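You operate a simulated robot arm through the tools that you are given. There is no shell and no other tool. Be economical: measure what you need, move in short steps, check, and stop when the job is done.

You run a simulated two-armed robot. Do the job below in one go: nothing can be reset, and whatever is moved stays where it is left.

TASK
On the red cloth of the pool table, make the joiner carton and the blue filter change places.

Only the result counts: the job must be done as asked and must still hold three seconds after the hand-in. Knocking over, shifting, dropping, spilling or breaking anything else fails it. Flat cloth is picked up by pressing the open fingertips on it (5 to 10 N) and closing them slowly along it; thin cloth reads only 2 to 8 mm in the jaws.

THE ROBOT
Two 7-joint arms with two-finger parallel grippers on one trunk, on a base that drives. Base frame: it is fixed to the floor where the robot stands at the start and does not move with it; the origin is under the middle of the robot, x ahead of it, y to its left, z up. Units: mm, degrees, N and s.
The left shoulder is at the start at [70, 163, 1220], the right one opposite. With the tool pointing down near the work surface each hand reaches from about 360 to 880 mm from the robot's upright axis, wherever it stands, measured 20 degrees to its own side. Payload 3.43 kg a hand.
Tool frame (each hand has its own): the origin (TCP) lies between the finger pads and is the grasp point; the fingertips stand 34 mm ahead of it; z points along the fingers, y is the line along which they close. Largest opening 128 mm; finger width 24, thickness 12; the body of the gripper, 48 by 130 mm, starts 96 mm behind the TCP.
Orientation is told as [roll, pitch, yaw] about the base's x, y, z axes, in that order, counted from this pose: with the fingers straight down and closing along the base's y, the tool's x points along the base's -x, its y along +y and its z along -z.

THE INTERFACE
- The arms move only by the tool nudge_tool. It takes "left_motion", "right_motion" or both (then of equal length, played together; a hand with none holds still); each is a list of rows, each a list of 7 numbers: the turn, a rotation vector about the tool's x, y, z in units of 8 degrees (1.0 is 8 degrees), then the shift along the tool's x, y, z in units of 30 mm (1.0 is 30 mm), then the closure in counts, from 0 (fully open) to 255 (shut). In form: [[rx, ry, rz, tx, ty, tz, grip], ...]. A call has 1 to 12 rows; each row shifts and turns the commanded pose from where the row before left it, along the tool's axes as they then stand. A call with a number of a shift or a turn outside -1 to 1 is refused whole. Rows are played at 5 a second. More than 50 mm and 8.6 degrees between two rows, or a gripper value outside its range, and nothing of the call is played. A pose out of reach is approached as far as the arm can. The call stops where the force on the tool passes 40 N (or 10 N more than at its start, if that is more) or the arm is blocked; 0.2 s more then pass. The fingers move at their own pace (about 153 mm/s each) and stop on an object; they squeeze with about 40 N. The grip force told is the motor's: it shows also when the fingers shut on nothing. Time passes only in rows, and 0.2 s behind the last, so rows that do not move let the fingers close. The reply holds the time, the measured pose of the TCP, the force on the tool along the base axes, the opening and the grip force, in the units named above and with some noise.
- Cameras (640 x 400 px; columns grow to the right, rows downward): "scene" is now at [132.8, -11.6, 1441.4]; the picture's right is [-0.14, -0.99, 0.00], its down [-0.64, 0.09, -0.77] and it looks along [0.76, -0.10, -0.64] (base axes); focal length 252 px, centre (320, 200). "left" rides on the left gripper at [76, 11, -160] in its tool frame; the picture's right is [-0.15, 0.99, 0.00], its down [-0.88, -0.13, -0.46] and it looks along [-0.45, -0.07, 0.89] (tool axes); focal length 234 px, centre (320, 200). "right" rides on the right gripper at [76, -11, -160] in its tool frame; the picture's right is [0.15, 0.99, 0.00], its down [-0.88, 0.13, -0.46] and it looks along [-0.45, 0.07, 0.89] (tool axes); focal length 234 px, centre (320, 200). There is no depth. A picture from a camera that has moved, and an enlarged one, comes with that camera's place and axes in the base frame and with its lens.
- camera(camera): a new picture of that camera. It takes no simulated time.
- move_column(by): slides the trunk up (or, below 0, down) by that many mm; the arms and the scene camera ride with it, the base frame stays. It gives what a move gives, with no picture.
- drive_base(legs): drives the robot by 1 to 6 legs, each [ahead, left, turn to the left] in mm, mm and degrees, along the robot's own axes; the way and the turn of a leg run together, so that a leg with both is an arc; at most 1500 mm and 180 degrees a leg. The arms and the cameras ride along, it lands a little off, and it stops where it bumps. It gives what a move gives.
- head_to(pan, tilt): turns the head with the scene camera to pan (to the left, within 86 degrees either way) and tilt (down, from -29 to 69), counted from straight ahead of the robot. It gives what a move gives.
- enlarge(camera, box): a new picture of the part [left, top, right, bottom] of that camera's present view, enlarged. It takes no simulated time.
- hand_in(): hands the job in; it is judged then, once.

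Go step by step. Nothing tells you exact positions but the pictures and the camera data: compare them with the known pose of the tool, close in by small moves and look again before you grip or let go. The budget is 165 turns and 138 pictures, counting those below and the enlarged ones. Unless the task says otherwise, let go and move clear before handing in, and close with one line.

The tools are called as name(argument=value, ...) on one line, values as JSON. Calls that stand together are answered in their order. nudge_tool: Moves the arms, as the interface text tells. Its arguments: {"type":"object","properties":{"left_motion":{"type":"array","items":{"type":"array","items":{"type":"number"}}},"right_motion":{"type":"array","items":{"type":"array","items":{"type":"number"}}}},"required":[]} The other tools are called the same way: move_column (by) slides the trunk up or down; drive_base (legs) drives the base; head_to (pan, tilt) turns the head that bears the scene camera; camera (camera) takes a picture; enlarge (camera, box) takes an enlarged picture of a part of a camera's view; hand_in () hands the job in.

At the start:

```text
time: 0.0
left_tcp_pos: [561.2, 212.0, 1155.4]
left_tool_rot: [-0.1, -0.1, -0.1]
left_force: [0.8, -0.6, -0.4]
left_finger_gap: 127.8
left_gripper_force: 0.1
right_tcp_pos: [550.4, -240.4, 1106.0]
right_tool_rot: [0.0, 0.0, -0.1]
right_force: [0.1, -0.5, 0.0]
right_finger_gap: 127.9
right_gripper_force: 0.0
trunk travel left (down, up): [-700.0, 240.0]
robot x, y, heading: [2.5, 3.5, -0.1]
head pan, tilt: [-7.9, 40.1]
```

scene: 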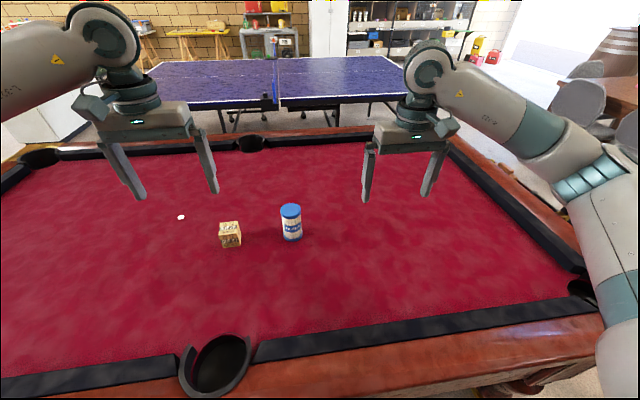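
right: 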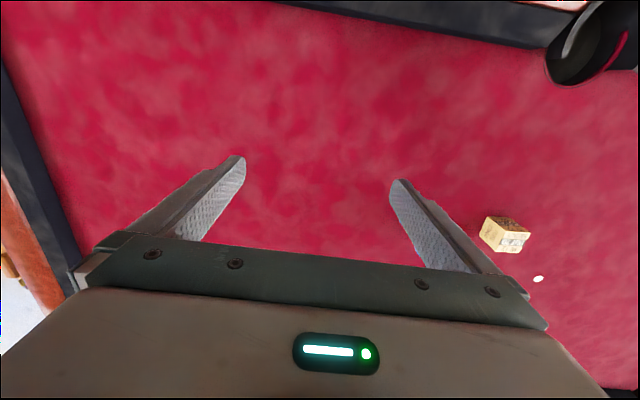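
left: 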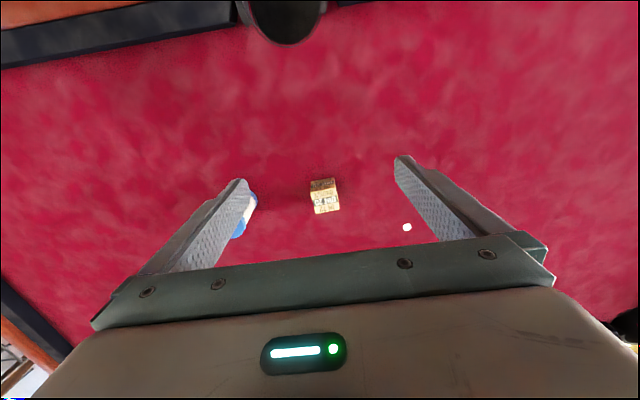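

The carton appears to be near (725, 208) and the filter near (725, 8), with a small white spot left of the carton. I'll look closer to get exact positions.

enlarge(camera="scene", box=[160, 180, 320, 280])

enlarge(camera="left", box=[220, 150, 420, 275])

```text
4.00 times, centred on (240, 230) of scene
camera zoom: at [132.8, -11.6, 1441.4], right [-0.14, -0.99, 0.0], down [-0.64, 0.09, -0.77], along [0.76, -0.1, -0.64], focal length 1008 px, centre (640, 80)
```

zoom: 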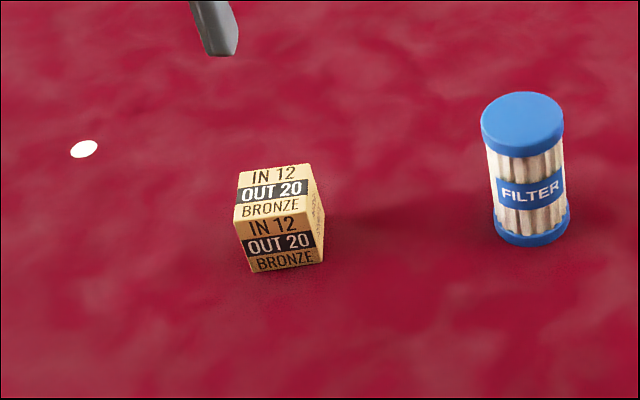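

```text
3.20 times, centred on (320, 212) of left
camera zoom: at [484.6, 222.7, 1315.6], right [0.15, 0.99, 0.0], down [0.88, -0.13, 0.46], along [0.45, -0.07, -0.89], focal length 749 px, centre (320, 160)
```

zoom: 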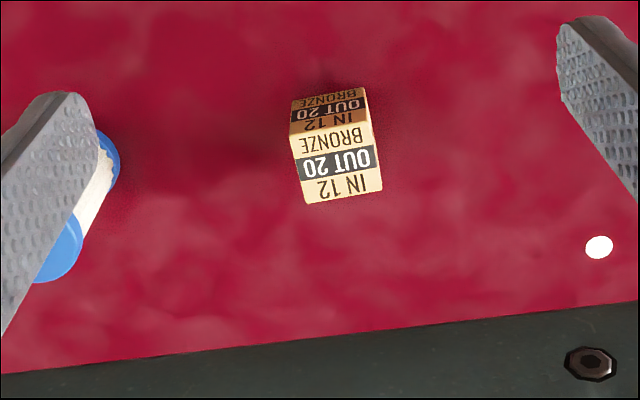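

The carton is a cube of about 57 mm around (722, 202), and the filter is about 63 mm across and 110 mm tall around (722, 5). I'll move the left hand above the carton and check.

nudge_tool(left_motion=[[0, 0, 0, -0.767, -0.043, 0.93, 0], [0, 0, 0, -0.767, -0.043, 0.93, 0], [0, 0, 0, -0.767, -0.043, 0.93, 0], [0, 0, 0, -0.767, -0.043, 0.93, 0], [0, 0, 0, -0.767, -0.043, 0.93, 0], [0, 0, 0, -0.767, -0.043, 0.93, 0], [0, 0, 0, -0.767, -0.043, 0.93, 0], [0, 0, 0, 0, 0, 0, 0]])

camera(camera="left")

camera(camera="scene")

```text
time: 1.8
left_tcp_pos: [723.2, 202.1, 957.5]
left_tool_rot: [-0.1, -0.1, 0.0]
left_force: [0.8, -0.4, -1.1]
left_finger_gap: 128.2
left_gripper_force: 0.1
right_tcp_pos: [550.5, -241.4, 1105.9]
right_tool_rot: [0.0, 0.0, 0.0]
right_force: [-0.4, 0.4, -0.3]
right_finger_gap: 128.1
right_gripper_force: 0.1
trunk travel left (down, up): [-700.0, 240.0]
robot x, y, heading: [1.1, -0.3, 0.1]
head pan, tilt: [-7.9, 40.1]
```

```text
132 pictures are left
camera left: at [646.4, 212.7, 1118.0], right [0.15, 0.99, 0.0], down [0.88, -0.13, 0.46], along [0.45, -0.07, -0.89], focal length 234 px, centre (320, 200)
```

left: 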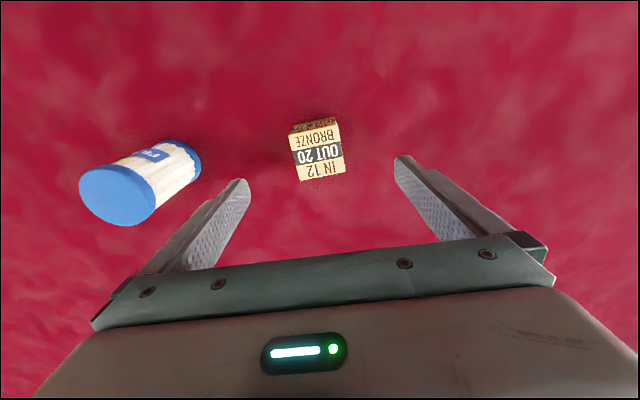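

```text
131 pictures are left
camera scene: at [132.0, -11.3, 1441.5], right [-0.14, -0.99, 0.0], down [-0.64, 0.09, -0.77], along [0.76, -0.1, -0.64], focal length 252 px, centre (320, 200)
```

scene: 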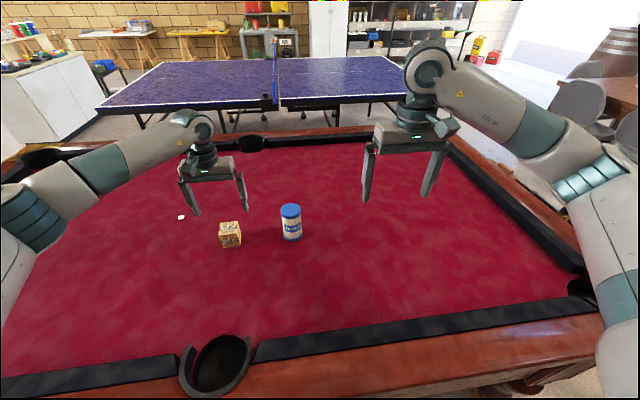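

The carton's top is near (718, 200), so the hand is almost centred on it. I'll lower partway and check from both cameras.

nudge_tool(left_motion=[[0, 0, 0, 0.05, -0.02, 0.85, 0], [0, 0, 0, 0.05, -0.02, 0.85, 0], [0, 0, 0, 0.03, -0.02, 0.85, 0], [0, 0, 0, 0, 0, 0, 0]])

camera(camera="left")

enlarge(camera="scene", box=[160, 160, 320, 260])

```text
time: 2.8
left_tcp_pos: [719.0, 201.2, 882.8]
left_tool_rot: [0.0, -0.1, 0.0]
left_force: [-0.8, 0.2, -0.3]
left_finger_gap: 127.9
left_gripper_force: 0.1
right_tcp_pos: [551.3, -240.7, 1106.2]
right_tool_rot: [0.0, 0.0, -0.1]
right_force: [0.5, -0.1, 0.4]
right_finger_gap: 127.8
right_gripper_force: 0.0
trunk travel left (down, up): [-700.0, 240.0]
robot x, y, heading: [-0.2, -0.0, -0.1]
head pan, tilt: [-7.9, 40.1]
```

```text
130 pictures are left
camera left: at [642.3, 211.6, 1042.3], right [0.15, 0.99, 0.0], down [0.88, -0.13, 0.46], along [0.45, -0.07, -0.89], focal length 234 px, centre (320, 200)
```

left: 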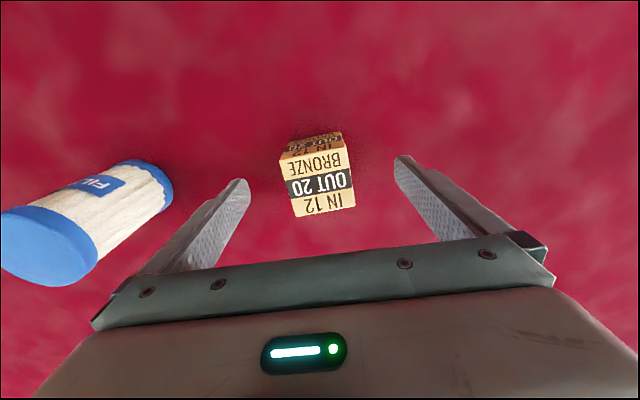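

```text
4.00 times, centred on (240, 210) of scene
camera zoom: at [132.6, -11.6, 1441.4], right [-0.14, -0.99, 0.0], down [-0.64, 0.09, -0.77], along [0.76, -0.1, -0.64], focal length 1008 px, centre (640, 160)
```

zoom: 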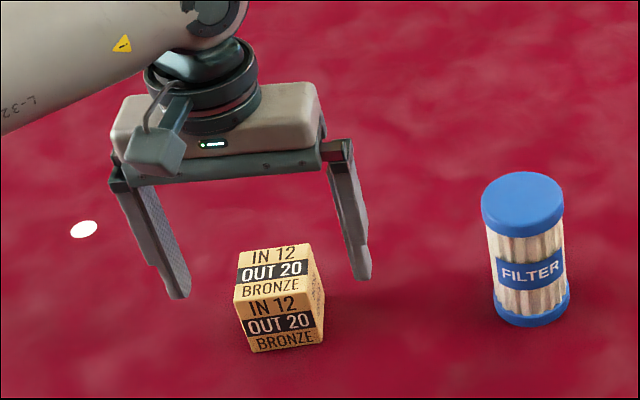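

The carton is centred at about (718, 199) with roughly +3° yaw. I'll align to it, lower to z≈840 and close.

nudge_tool(left_motion=[[0, 0, -0.36, 0.02, -0.07, 0.7, 0], [0, 0, 0, 0, 0, 0.7, 0], [0, 0, 0, 0, 0, 0, 0], [0, 0, 0, 0, 0, 0, 100], [0, 0, 0, 0, 0, 0, 170], [0, 0, 0, 0, 0, 0, 170], [0, 0, 0, 0, 0, 0, 170]])

camera(camera="left")

enlarge(camera="scene", box=[160, 160, 320, 260])

```text
time: 4.4
left_tcp_pos: [719.5, 198.8, 841.6]
left_tool_rot: [0.0, -0.1, 2.8]
left_force: [1.3, -0.1, -0.9]
left_finger_gap: 54.3
left_gripper_force: 40.5
right_tcp_pos: [551.3, -241.2, 1105.1]
right_tool_rot: [0.0, 0.0, 0.0]
right_force: [0.8, -0.1, 0.0]
right_finger_gap: 128.0
right_gripper_force: 0.1
trunk travel left (down, up): [-700.0, 240.0]
robot x, y, heading: [1.1, 1.1, 0.2]
head pan, tilt: [-7.9, 40.1]
```

```text
128 pictures are left
camera left: at [641.3, 205.9, 1001.0], right [0.1, 1.0, 0.0], down [0.89, -0.09, 0.46], along [0.45, -0.04, -0.89], focal length 234 px, centre (320, 200)
```

left: 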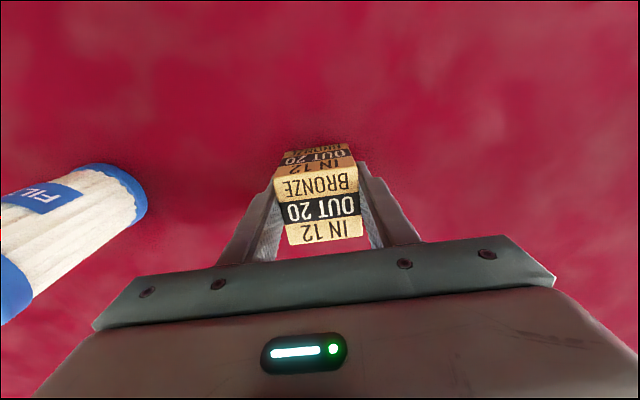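

```text
4.00 times, centred on (240, 210) of scene
camera zoom: at [132.9, -11.5, 1441.4], right [-0.14, -0.99, 0.0], down [-0.64, 0.09, -0.76], along [0.76, -0.1, -0.64], focal length 1008 px, centre (640, 160)
```

zoom: 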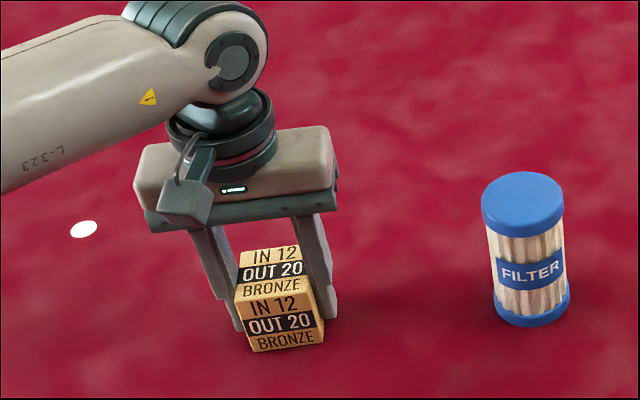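

Gripped, with a 54 mm gap. I'll lift, carry it to a temporary spot near (594, 104) and set it down.

nudge_tool(left_motion=[[0, 0, 0, 0, 0, -1, 170], [0, 0, 0, 0, 0, -1, 170], [0, 0, 0, 0.866, -0.588, 0, 170], [0, 0, 0, 0.866, -0.588, 0, 170], [0, 0, 0, 0.866, -0.588, 0, 170], [0, 0, 0, 0.866, -0.588, 0, 170], [0, 0, 0, 0.866, -0.588, 0, 170], [0, 0, 0, 0, 0, 0, 170], [0, 0, 0, 0, 0, 0.9, 170], [0, 0, 0, 0, 0, 0.7, 170], [0, 0, 0, 0, 0, 0.3, 170], [0, 0, 0, 0, 0, 0, 170]])

camera(camera="scene")

```text
time: 7.0
left_tcp_pos: [591.9, 102.5, 843.1]
left_tool_rot: [0.0, -0.1, 2.8]
left_force: [0.8, -0.3, -1.8]
left_finger_gap: 54.7
left_gripper_force: 40.0
right_tcp_pos: [550.9, -241.5, 1105.8]
right_tool_rot: [0.0, 0.0, 0.1]
right_force: [-0.2, 0.2, 0.1]
right_finger_gap: 128.0
right_gripper_force: 0.1
trunk travel left (down, up): [-700.0, 240.0]
robot x, y, heading: [-1.3, 0.4, 0.0]
head pan, tilt: [-7.9, 40.1]
```

```text
126 pictures are left
camera scene: at [132.9, -11.6, 1441.4], right [-0.14, -0.99, 0.0], down [-0.64, 0.09, -0.76], along [0.76, -0.1, -0.64], focal length 252 px, centre (320, 200)
```

scene: 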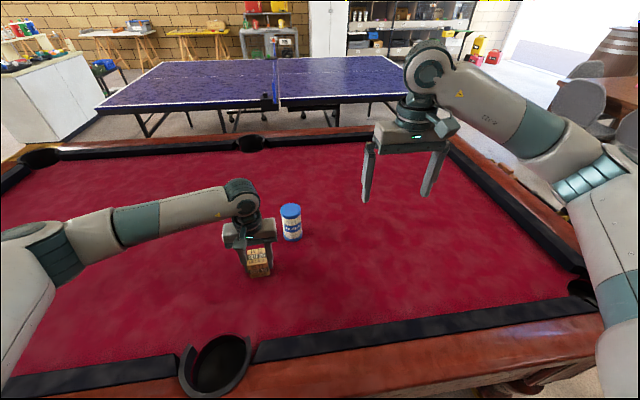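

It is down to about its grasp height. I'll ease down slightly, open and lift.

nudge_tool(left_motion=[[0, 0, 0, 0, 0, 0.05, 170], [0, 0, 0, 0, 0, 0, 170]])

```text
time: 7.6
left_tcp_pos: [593.7, 104.1, 841.9]
left_tool_rot: [0.0, -0.2, 2.9]
left_force: [-0.8, 0.1, -0.6]
left_finger_gap: 54.3
left_gripper_force: 39.8
right_tcp_pos: [551.4, -241.2, 1105.0]
right_tool_rot: [0.0, 0.0, 0.0]
right_force: [0.1, 0.0, 0.5]
right_finger_gap: 127.8
right_gripper_force: 0.1
trunk travel left (down, up): [-700.0, 240.0]
robot x, y, heading: [2.2, 4.2, -0.0]
head pan, tilt: [-7.9, 40.1]
```

Now I'll release it slowly, rise and move above the filter near (716, 0).

nudge_tool(left_motion=[[0, 0, 0, 0, 0, 0.04, 170], [0, 0, 0, 0, 0, 0, 120], [0, 0, 0, 0, 0, 0, 0], [0, 0, 0, 0, 0, 0, 0], [0, 0, 0, 0, 0, -1, 0], [0, 0, 0, 0, 0, -1, 0], [0, 0, 0, 0, 0, -1, 0], [0, 0, 0, 0, 0, -1, 0], [0, 0, 0, 0, 0, -1, 0], [0, 0, 0, 0, 0, 0, 0]])

nudge_tool(left_motion=[[0, 0, 0, -0.777, -0.733, 0, 0], [0, 0, 0, -0.777, -0.733, 0, 0], [0, 0, 0, -0.777, -0.733, 0, 0], [0, 0, 0, -0.777, -0.733, 0, 0], [0, 0, 0, -0.777, -0.733, 0, 0], [0, 0, 0.36, 0, 0, 0, 0], [0, 0, 0, 0, 0, 0, 0]])

camera(camera="left")

camera(camera="scene")

```text
time: 9.8
left_tcp_pos: [592.5, 106.4, 990.7]
left_tool_rot: [0.0, 0.0, 2.9]
left_force: [0.2, 0.5, 0.1]
left_finger_gap: 127.9
left_gripper_force: 0.1
right_tcp_pos: [552.1, -240.9, 1106.2]
right_tool_rot: [0.0, -0.1, 0.0]
right_force: [-0.1, 0.2, 0.3]
right_finger_gap: 128.1
right_gripper_force: 0.2
trunk travel left (down, up): [-700.0, 240.0]
robot x, y, heading: [-0.7, -0.8, 0.2]
head pan, tilt: [-7.9, 40.1]
```

```text
time: 11.4
left_tcp_pos: [715.2, 1.2, 992.9]
left_tool_rot: [-0.1, 0.0, 0.0]
left_force: [0.1, -0.4, 0.2]
left_finger_gap: 127.9
left_gripper_force: 0.1
right_tcp_pos: [551.2, -241.0, 1105.3]
right_tool_rot: [0.0, 0.0, -0.1]
right_force: [-1.0, -0.2, -0.9]
right_finger_gap: 128.1
right_gripper_force: 0.1
trunk travel left (down, up): [-700.0, 240.0]
robot x, y, heading: [-3.6, 4.3, 0.1]
head pan, tilt: [-7.9, 40.1]
```

```text
125 pictures are left
camera left: at [638.2, 10.4, 1153.2], right [0.15, 0.99, 0.0], down [0.88, -0.13, 0.46], along [0.45, -0.07, -0.89], focal length 234 px, centre (320, 200)
```

left: 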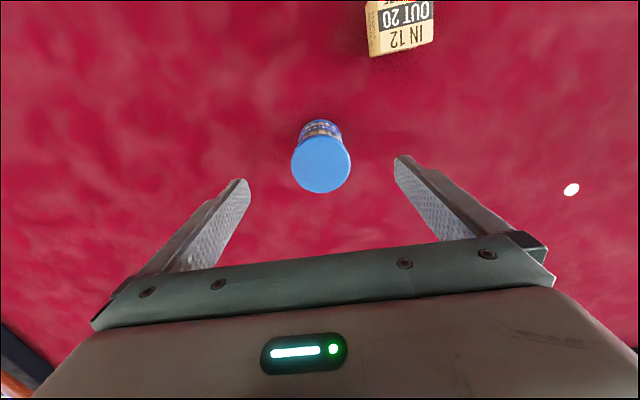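

```text
124 pictures are left
camera scene: at [133.0, -12.0, 1441.4], right [-0.14, -0.99, 0.0], down [-0.64, 0.09, -0.76], along [0.76, -0.1, -0.64], focal length 252 px, centre (320, 200)
```

scene: 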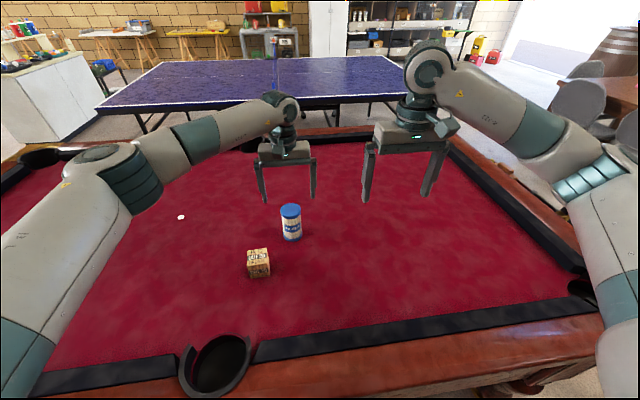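

The filter's top is centred near (718, -1). I'll correct by 2 mm, lower to z≈855 and check before closing.

nudge_tool(left_motion=[[0, 0, 0, -0.09, -0.07, 0.92, 0], [0, 0, 0, 0, 0, 0.92, 0], [0, 0, 0, 0, 0, 0.92, 0], [0, 0, 0, 0, 0, 0.92, 0], [0, 0, 0, 0, 0, 0.92, 0], [0, 0, 0, 0, 0, 0, 0]])

camera(camera="left")

enlarge(camera="scene", box=[210, 190, 370, 290])

```text
time: 12.8
left_tcp_pos: [716.8, -0.6, 855.7]
left_tool_rot: [0.0, -0.1, 0.0]
left_force: [-0.5, 0.8, 0.4]
left_finger_gap: 127.8
left_gripper_force: 0.0
right_tcp_pos: [550.6, -241.1, 1105.4]
right_tool_rot: [0.0, 0.1, 0.0]
right_force: [-0.1, 0.2, 1.0]
right_finger_gap: 127.9
right_gripper_force: 0.2
trunk travel left (down, up): [-700.0, 240.0]
robot x, y, heading: [2.2, -0.3, 0.1]
head pan, tilt: [-7.9, 40.1]
```

```text
123 pictures are left
camera left: at [641.1, 10.3, 1014.6], right [0.15, 0.99, 0.0], down [0.88, -0.13, 0.46], along [0.45, -0.07, -0.89], focal length 234 px, centre (320, 200)
```

left: 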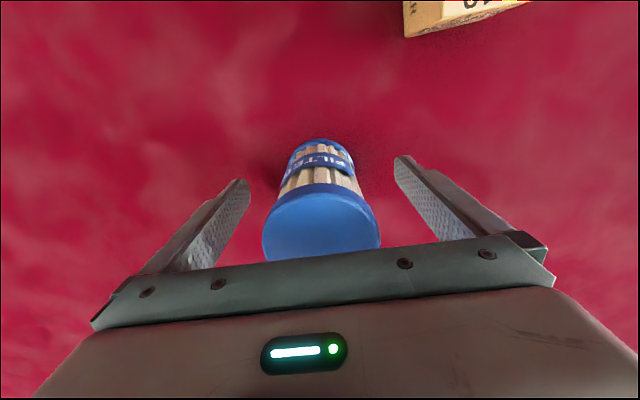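

```text
4.00 times, centred on (290, 240) of scene
camera zoom: at [132.6, -11.6, 1441.4], right [-0.14, -0.99, 0.0], down [-0.64, 0.09, -0.77], along [0.76, -0.1, -0.64], focal length 1008 px, centre (440, 40)
```

zoom: 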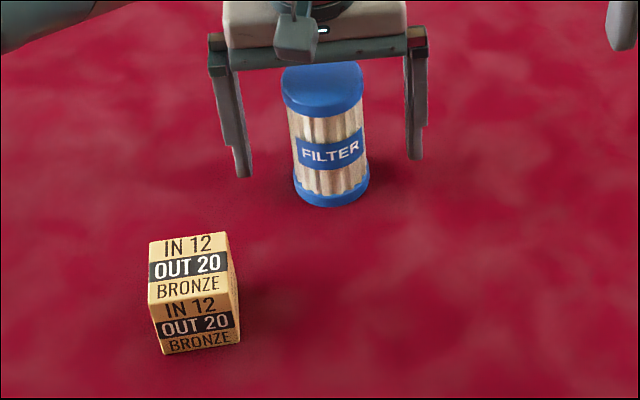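

The filter sits between the fingers. I'll close on it.

nudge_tool(left_motion=[[0, 0, 0, 0, 0, 0, 90], [0, 0, 0, 0, 0, 0, 120], [0, 0, 0, 0, 0, 0, 160], [0, 0, 0, 0, 0, 0, 160], [0, 0, 0, 0, 0, 0, 160]])

enlarge(camera="scene", box=[210, 190, 370, 290])

camera(camera="left")

```text
time: 14.0
left_tcp_pos: [717.0, -0.5, 855.2]
left_tool_rot: [0.0, -0.1, 0.0]
left_force: [-0.4, -0.8, -0.8]
left_finger_gap: 63.3
left_gripper_force: 40.2
right_tcp_pos: [550.7, -241.6, 1105.1]
right_tool_rot: [0.0, 0.0, 0.0]
right_force: [0.2, 0.1, 0.0]
right_finger_gap: 128.0
right_gripper_force: 0.0
trunk travel left (down, up): [-700.0, 240.0]
robot x, y, heading: [4.2, 0.5, -0.0]
head pan, tilt: [-7.9, 40.1]
```

```text
4.00 times, centred on (290, 240) of scene
camera zoom: at [132.9, -11.6, 1441.4], right [-0.14, -0.99, 0.0], down [-0.64, 0.09, -0.77], along [0.76, -0.1, -0.64], focal length 1008 px, centre (440, 40)
```

zoom: 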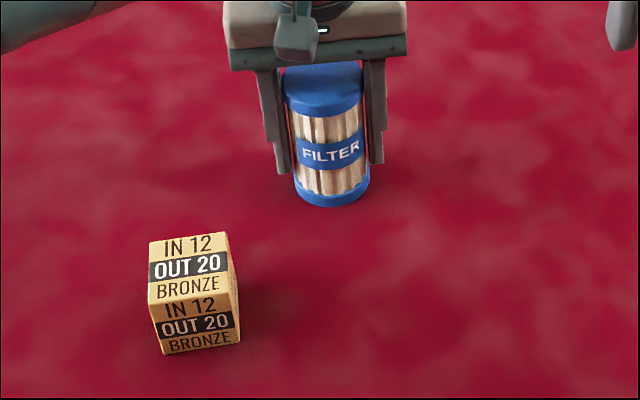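

```text
120 pictures are left
camera left: at [641.1, 10.2, 1014.6], right [0.15, 0.99, 0.0], down [0.88, -0.13, 0.46], along [0.45, -0.07, -0.89], focal length 234 px, centre (320, 200)
```

left: 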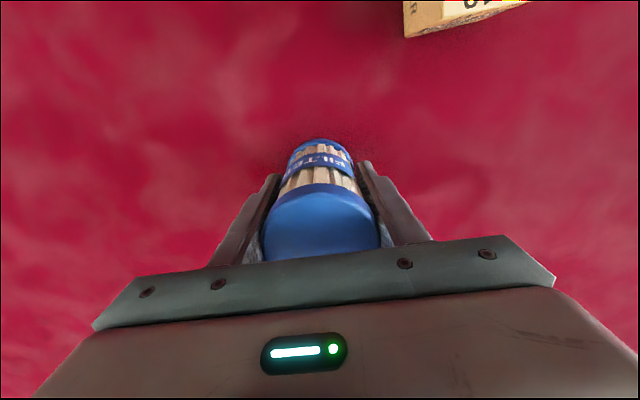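

Held with a 63 mm gap, filter at about (717.5, -0.5). I'll lift and carry it 199.5 mm to the left, to the carton's old place.

nudge_tool(left_motion=[[0, 0, 0, 0, 0, -0.5, 160], [0, 0, 0, 0, 0, -0.9, 160], [0, 0, 0, -0.04, 0.95, 0, 160], [0, 0, 0, 0, 0.95, 0, 160], [0, 0, 0, 0, 0.95, 0, 160], [0, 0, 0, 0, 0.95, 0, 160], [0, 0, 0, 0, 0.95, 0, 160], [0, 0, 0, 0, 0.95, 0, 160], [0, 0, 0, 0, 0.95, 0, 160], [0, 0, 0, 0, 0, 0, 160], [0, 0, 0, 0, 0, 0.8, 160], [0, 0, 0, 0, 0, 0, 160]])

enlarge(camera="scene", box=[160, 180, 320, 280])

```text
time: 16.6
left_tcp_pos: [716.3, 197.3, 875.3]
left_tool_rot: [0.0, 0.0, 0.0]
left_force: [0.1, -0.2, -1.0]
left_finger_gap: 63.4
left_gripper_force: 40.0
right_tcp_pos: [551.0, -241.4, 1106.3]
right_tool_rot: [0.0, 0.1, 0.1]
right_force: [0.3, 0.0, 0.0]
right_finger_gap: 128.0
right_gripper_force: 0.1
trunk travel left (down, up): [-700.0, 240.0]
robot x, y, heading: [-1.1, -0.4, -0.3]
head pan, tilt: [-7.9, 40.1]
```

```text
4.00 times, centred on (240, 230) of scene
camera zoom: at [132.6, -11.4, 1441.4], right [-0.14, -0.99, 0.0], down [-0.64, 0.09, -0.77], along [0.76, -0.1, -0.64], focal length 1008 px, centre (640, 80)
```

zoom: 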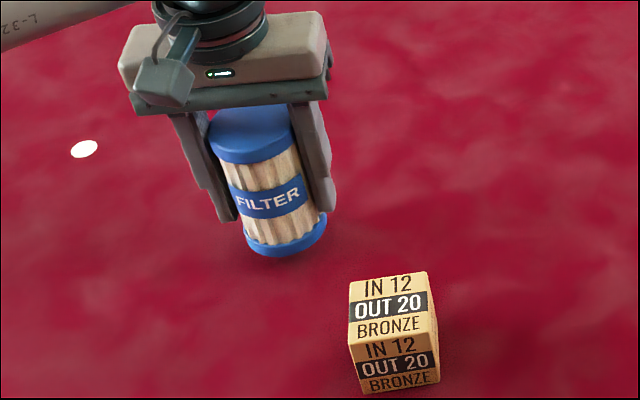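

It hangs about 20 mm above the cloth. I'll lower gently back to the grasp height of 855.

nudge_tool(left_motion=[[0, 0, 0, -0.03, 0.03, 0.35, 160], [0, 0, 0, 0, 0, 0.22, 160], [0, 0, 0, 0, 0, 0.04, 160], [0, 0, 0, 0, 0, 0, 160]])

enlarge(camera="scene", box=[160, 180, 320, 280])

```text
time: 17.6
left_tcp_pos: [718.8, 197.5, 854.1]
left_tool_rot: [-0.1, 0.0, 0.0]
left_force: [-0.5, 1.0, 1.7]
left_finger_gap: 63.0
left_gripper_force: 40.0
right_tcp_pos: [550.3, -242.2, 1106.0]
right_tool_rot: [0.0, 0.0, 0.0]
right_force: [-0.2, 0.5, 0.4]
right_finger_gap: 128.2
right_gripper_force: 0.1
trunk travel left (down, up): [-700.0, 240.0]
robot x, y, heading: [1.3, -1.8, 0.0]
head pan, tilt: [-7.9, 40.1]
```

```text
4.00 times, centred on (240, 230) of scene
camera zoom: at [132.6, -11.5, 1441.5], right [-0.14, -0.99, 0.0], down [-0.64, 0.09, -0.77], along [0.76, -0.1, -0.64], focal length 1008 px, centre (640, 80)
```

zoom: 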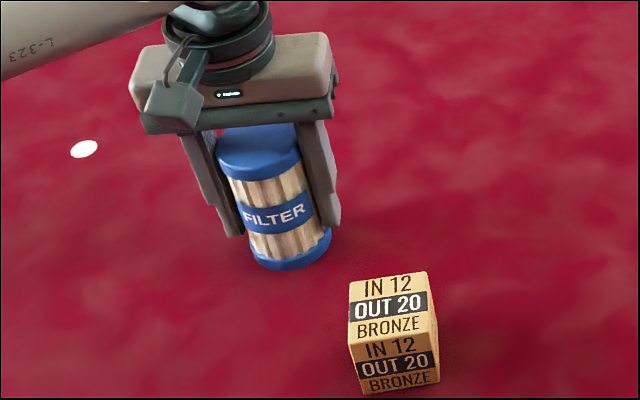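

The force shows contact with the cloth, and the base sits where the carton was. I'll release, rise and go back above the carton.

nudge_tool(left_motion=[[0, 0, 0, 0, 0, 0.02, 160], [0, 0, 0, 0, 0, 0, 120], [0, 0, 0, 0, 0, 0, 90], [0, 0, 0, 0, 0, 0, 0], [0, 0, 0, 0, 0, 0, 0], [0, 0, 0, 0, 0, -0.9, 0], [0, 0, 0, 0, 0, -0.9, 0], [0, 0, 0, 0, 0, -1, 0], [0, 0, 0, 0, 0, -1, 0], [0, 0, 0, 0, 0, 0, 0]])

nudge_tool(left_motion=[[0, 0, 0, 0.833, -0.627, 0, 0], [0, 0, 0, 0.833, -0.627, 0, 0], [0, 0, 0, 0.833, -0.627, 0, 0], [0, 0, 0, 0.833, -0.627, 0, 0], [0, 0, 0, 0.833, -0.627, 0, 0], [0, 0, -0.36, 0, 0, 0.9, 0], [0, 0, 0, 0, 0, 0.9, 0], [0, 0, 0, 0, 0, 0, 0]])

camera(camera="left")

enlarge(camera="scene", box=[160, 180, 320, 280])

```text
time: 19.8
left_tcp_pos: [720.0, 200.2, 968.9]
left_tool_rot: [0.0, 0.0, 0.0]
left_force: [0.7, 0.1, 0.4]
left_finger_gap: 128.2
left_gripper_force: 0.0
right_tcp_pos: [551.2, -240.8, 1105.0]
right_tool_rot: [-0.1, 0.1, 0.0]
right_force: [0.1, 0.6, 0.2]
right_finger_gap: 127.9
right_gripper_force: 0.0
trunk travel left (down, up): [-700.0, 240.0]
robot x, y, heading: [2.0, 0.1, -0.2]
head pan, tilt: [-7.9, 40.1]
```

```text
time: 21.6
left_tcp_pos: [593.5, 104.1, 913.1]
left_tool_rot: [0.0, -0.2, 2.8]
left_force: [0.1, 0.2, -0.1]
left_finger_gap: 128.0
left_gripper_force: 0.0
right_tcp_pos: [550.7, -241.6, 1106.6]
right_tool_rot: [0.0, 0.0, 0.0]
right_force: [0.1, 0.3, 1.0]
right_finger_gap: 127.7
right_gripper_force: 0.0
trunk travel left (down, up): [-700.0, 240.0]
robot x, y, heading: [-2.9, -2.7, 0.0]
head pan, tilt: [-7.9, 40.1]
```

```text
117 pictures are left
camera left: at [516.1, 111.5, 1072.1], right [0.1, 1.0, 0.0], down [0.89, -0.09, 0.46], along [0.46, -0.04, -0.89], focal length 234 px, centre (320, 200)
```

left: 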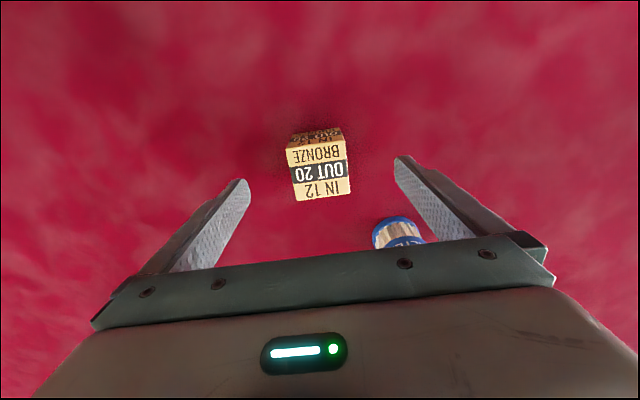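

```text
4.00 times, centred on (240, 230) of scene
camera zoom: at [132.5, -11.8, 1441.5], right [-0.14, -0.99, 0.0], down [-0.64, 0.09, -0.77], along [0.76, -0.1, -0.64], focal length 1008 px, centre (640, 80)
```

zoom: 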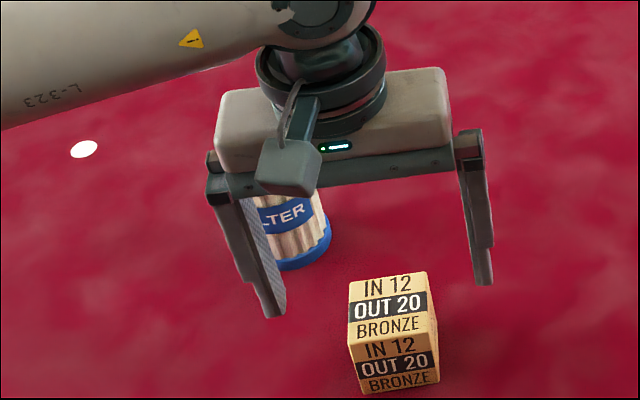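

The carton is centred between the fingers and the filter stands at the carton's old place. I'll lower, grip and lift.

nudge_tool(left_motion=[[0, 0, 0, 0, 0, 0.8, 0], [0, 0, 0, 0, 0, 0.8, 0], [0, 0, 0, 0, 0, 0.78, 0], [0, 0, 0, 0, 0, 0, 0], [0, 0, 0, 0, 0, 0, 100], [0, 0, 0, 0, 0, 0, 170], [0, 0, 0, 0, 0, 0, 170], [0, 0, 0, 0, 0, 0, 170]])

```text
time: 23.4
left_tcp_pos: [595.0, 105.2, 842.4]
left_tool_rot: [0.0, -0.1, 2.8]
left_force: [0.2, -0.1, 0.8]
left_finger_gap: 54.6
left_gripper_force: 40.3
right_tcp_pos: [551.5, -242.3, 1105.2]
right_tool_rot: [0.0, 0.0, 0.0]
right_force: [0.6, -0.1, -0.1]
right_finger_gap: 127.9
right_gripper_force: 0.1
trunk travel left (down, up): [-700.0, 240.0]
robot x, y, heading: [-2.7, -0.4, 0.1]
head pan, tilt: [-7.9, 40.1]
```

Carton gripped. I'll lift it and carry it to the filter's old place at (718, -0.5).

nudge_tool(left_motion=[[0, 0, 0, 0, 0, -0.7, 170], [0, 0, 0, 0, 0, -0.9, 170], [0, 0, 0, -0.79, -0.74, 0, 170], [0, 0, 0, -0.79, -0.74, 0, 170], [0, 0, 0, -0.79, -0.74, 0, 170], [0, 0, 0, -0.79, -0.74, 0, 170], [0, 0, 0, -0.79, -0.74, 0, 170], [0, 0, 0, 0, 0, 0, 170], [0, 0, 0, 0, 0, 0.7, 170], [0, 0, 0, 0, 0, 0.5, 170], [0, 0, 0, 0, 0, 0, 170]])

enlarge(camera="scene", box=[200, 180, 360, 280])

```text
time: 25.8
left_tcp_pos: [719.4, -0.9, 853.1]
left_tool_rot: [0.1, -0.1, 2.9]
left_force: [0.3, -0.2, -1.2]
left_finger_gap: 54.5
left_gripper_force: 39.6
right_tcp_pos: [550.2, -240.3, 1104.9]
right_tool_rot: [0.0, 0.1, 0.0]
right_force: [-0.4, 0.3, 0.4]
right_finger_gap: 127.9
right_gripper_force: 0.1
trunk travel left (down, up): [-700.0, 240.0]
robot x, y, heading: [1.9, -0.3, -0.2]
head pan, tilt: [-7.9, 40.1]
```

```text
4.00 times, centred on (280, 230) of scene
camera zoom: at [132.8, -11.3, 1441.4], right [-0.14, -0.99, 0.0], down [-0.64, 0.09, -0.77], along [0.76, -0.1, -0.64], focal length 1008 px, centre (480, 80)
```

zoom: 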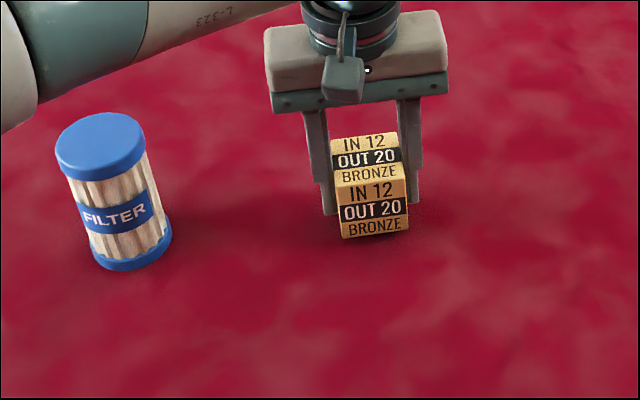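

The carton hangs about 12 mm above the cloth and the arm is clear of the filter. I'll lower it to contact.

nudge_tool(left_motion=[[0, 0, 0, 0.02, 0, 0.25, 170], [0, 0, 0, 0, 0, 0.13, 170], [0, 0, 0, 0, 0, 0.03, 170], [0, 0, 0, 0, 0, 0, 170]])

enlarge(camera="scene", box=[200, 180, 360, 280])

```text
time: 26.8
left_tcp_pos: [716.5, -0.4, 842.8]
left_tool_rot: [0.0, -0.1, 3.0]
left_force: [0.7, 0.3, 5.4]
left_finger_gap: 54.6
left_gripper_force: 40.2
right_tcp_pos: [551.5, -241.0, 1106.5]
right_tool_rot: [0.1, 0.0, 0.0]
right_force: [-0.7, 0.5, -0.2]
right_finger_gap: 128.2
right_gripper_force: 0.1
trunk travel left (down, up): [-700.0, 240.0]
robot x, y, heading: [-5.5, 1.5, -0.3]
head pan, tilt: [-7.9, 40.1]
```

```text
4.00 times, centred on (280, 230) of scene
camera zoom: at [132.2, -11.7, 1441.6], right [-0.14, -0.99, 0.0], down [-0.64, 0.09, -0.77], along [0.76, -0.1, -0.64], focal length 1008 px, centre (480, 80)
```

zoom: 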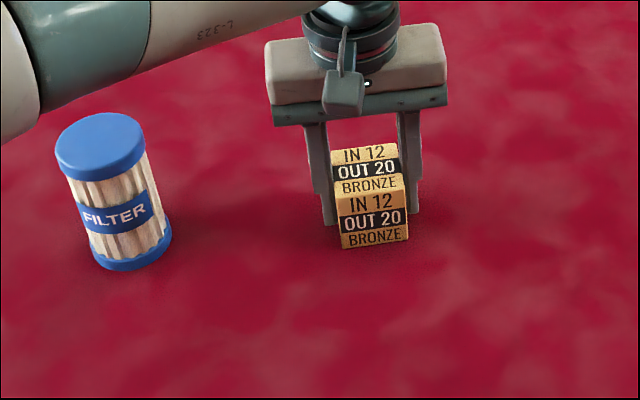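

The carton is on the cloth (5 N) at the filter's old place. I'll release and lift clear.

nudge_tool(left_motion=[[0, 0, 0, 0, 0, 0, 130], [0, 0, 0, 0, 0, 0, 90], [0, 0, 0, 0, 0, 0, 0], [0, 0, 0, 0, 0, 0, 0], [0, 0, 0, 0, 0, -0.9, 0], [0, 0, 0, 0, 0, -1, 0], [0, 0, 0, 0, 0, -1, 0], [0, 0, 0, 0, 0, -1, 0], [0, 0, 0, 0, 0, -1, 0], [0, 0, 0, 0, 0, -1, 0], [0, 0, 0, 0, 0, 0, 0]])

camera(camera="scene")

enlarge(camera="scene", box=[160, 180, 320, 280])

```text
time: 29.2
left_tcp_pos: [717.9, 1.2, 1019.3]
left_tool_rot: [0.0, -0.1, 2.9]
left_force: [-0.2, 1.1, 0.9]
left_finger_gap: 127.8
left_gripper_force: 0.1
right_tcp_pos: [551.7, -241.5, 1105.4]
right_tool_rot: [0.0, 0.0, 0.1]
right_force: [-0.6, -1.0, 0.0]
right_finger_gap: 128.0
right_gripper_force: 0.2
trunk travel left (down, up): [-700.0, 240.0]
robot x, y, heading: [-0.7, 1.4, 0.2]
head pan, tilt: [-7.9, 40.1]
```

```text
113 pictures are left
camera scene: at [133.3, -11.7, 1441.3], right [-0.14, -0.99, 0.0], down [-0.64, 0.09, -0.76], along [0.76, -0.1, -0.64], focal length 252 px, centre (320, 200)
```

scene: 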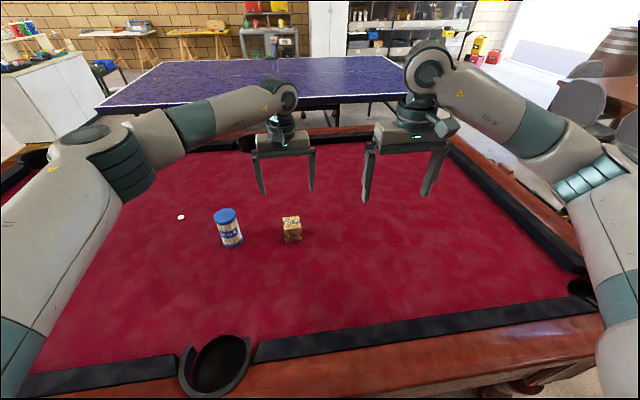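

```text
4.00 times, centred on (240, 230) of scene
camera zoom: at [133.3, -11.7, 1441.3], right [-0.14, -0.99, 0.0], down [-0.64, 0.09, -0.76], along [0.76, -0.1, -0.64], focal length 1008 px, centre (640, 80)
```

zoom: 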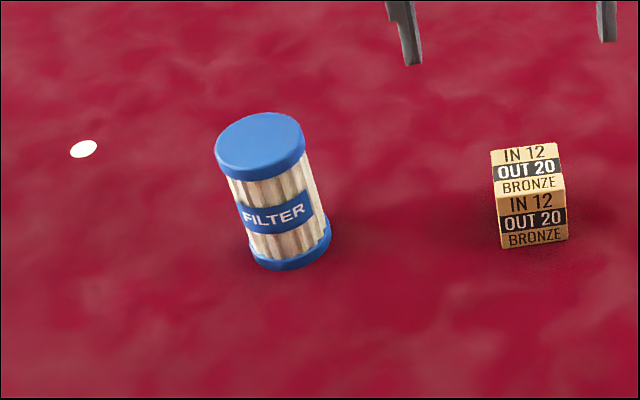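

Both objects stand upright in each other's former places, and the hand is clear above them. I'll hand in.

hand_in()

```text
The job is handed in.
```

The joiner carton and the blue filter have changed places on the red cloth. Both are upright, released and within a few millimetres of each other's old spots by the camera, and nothing else was touched.
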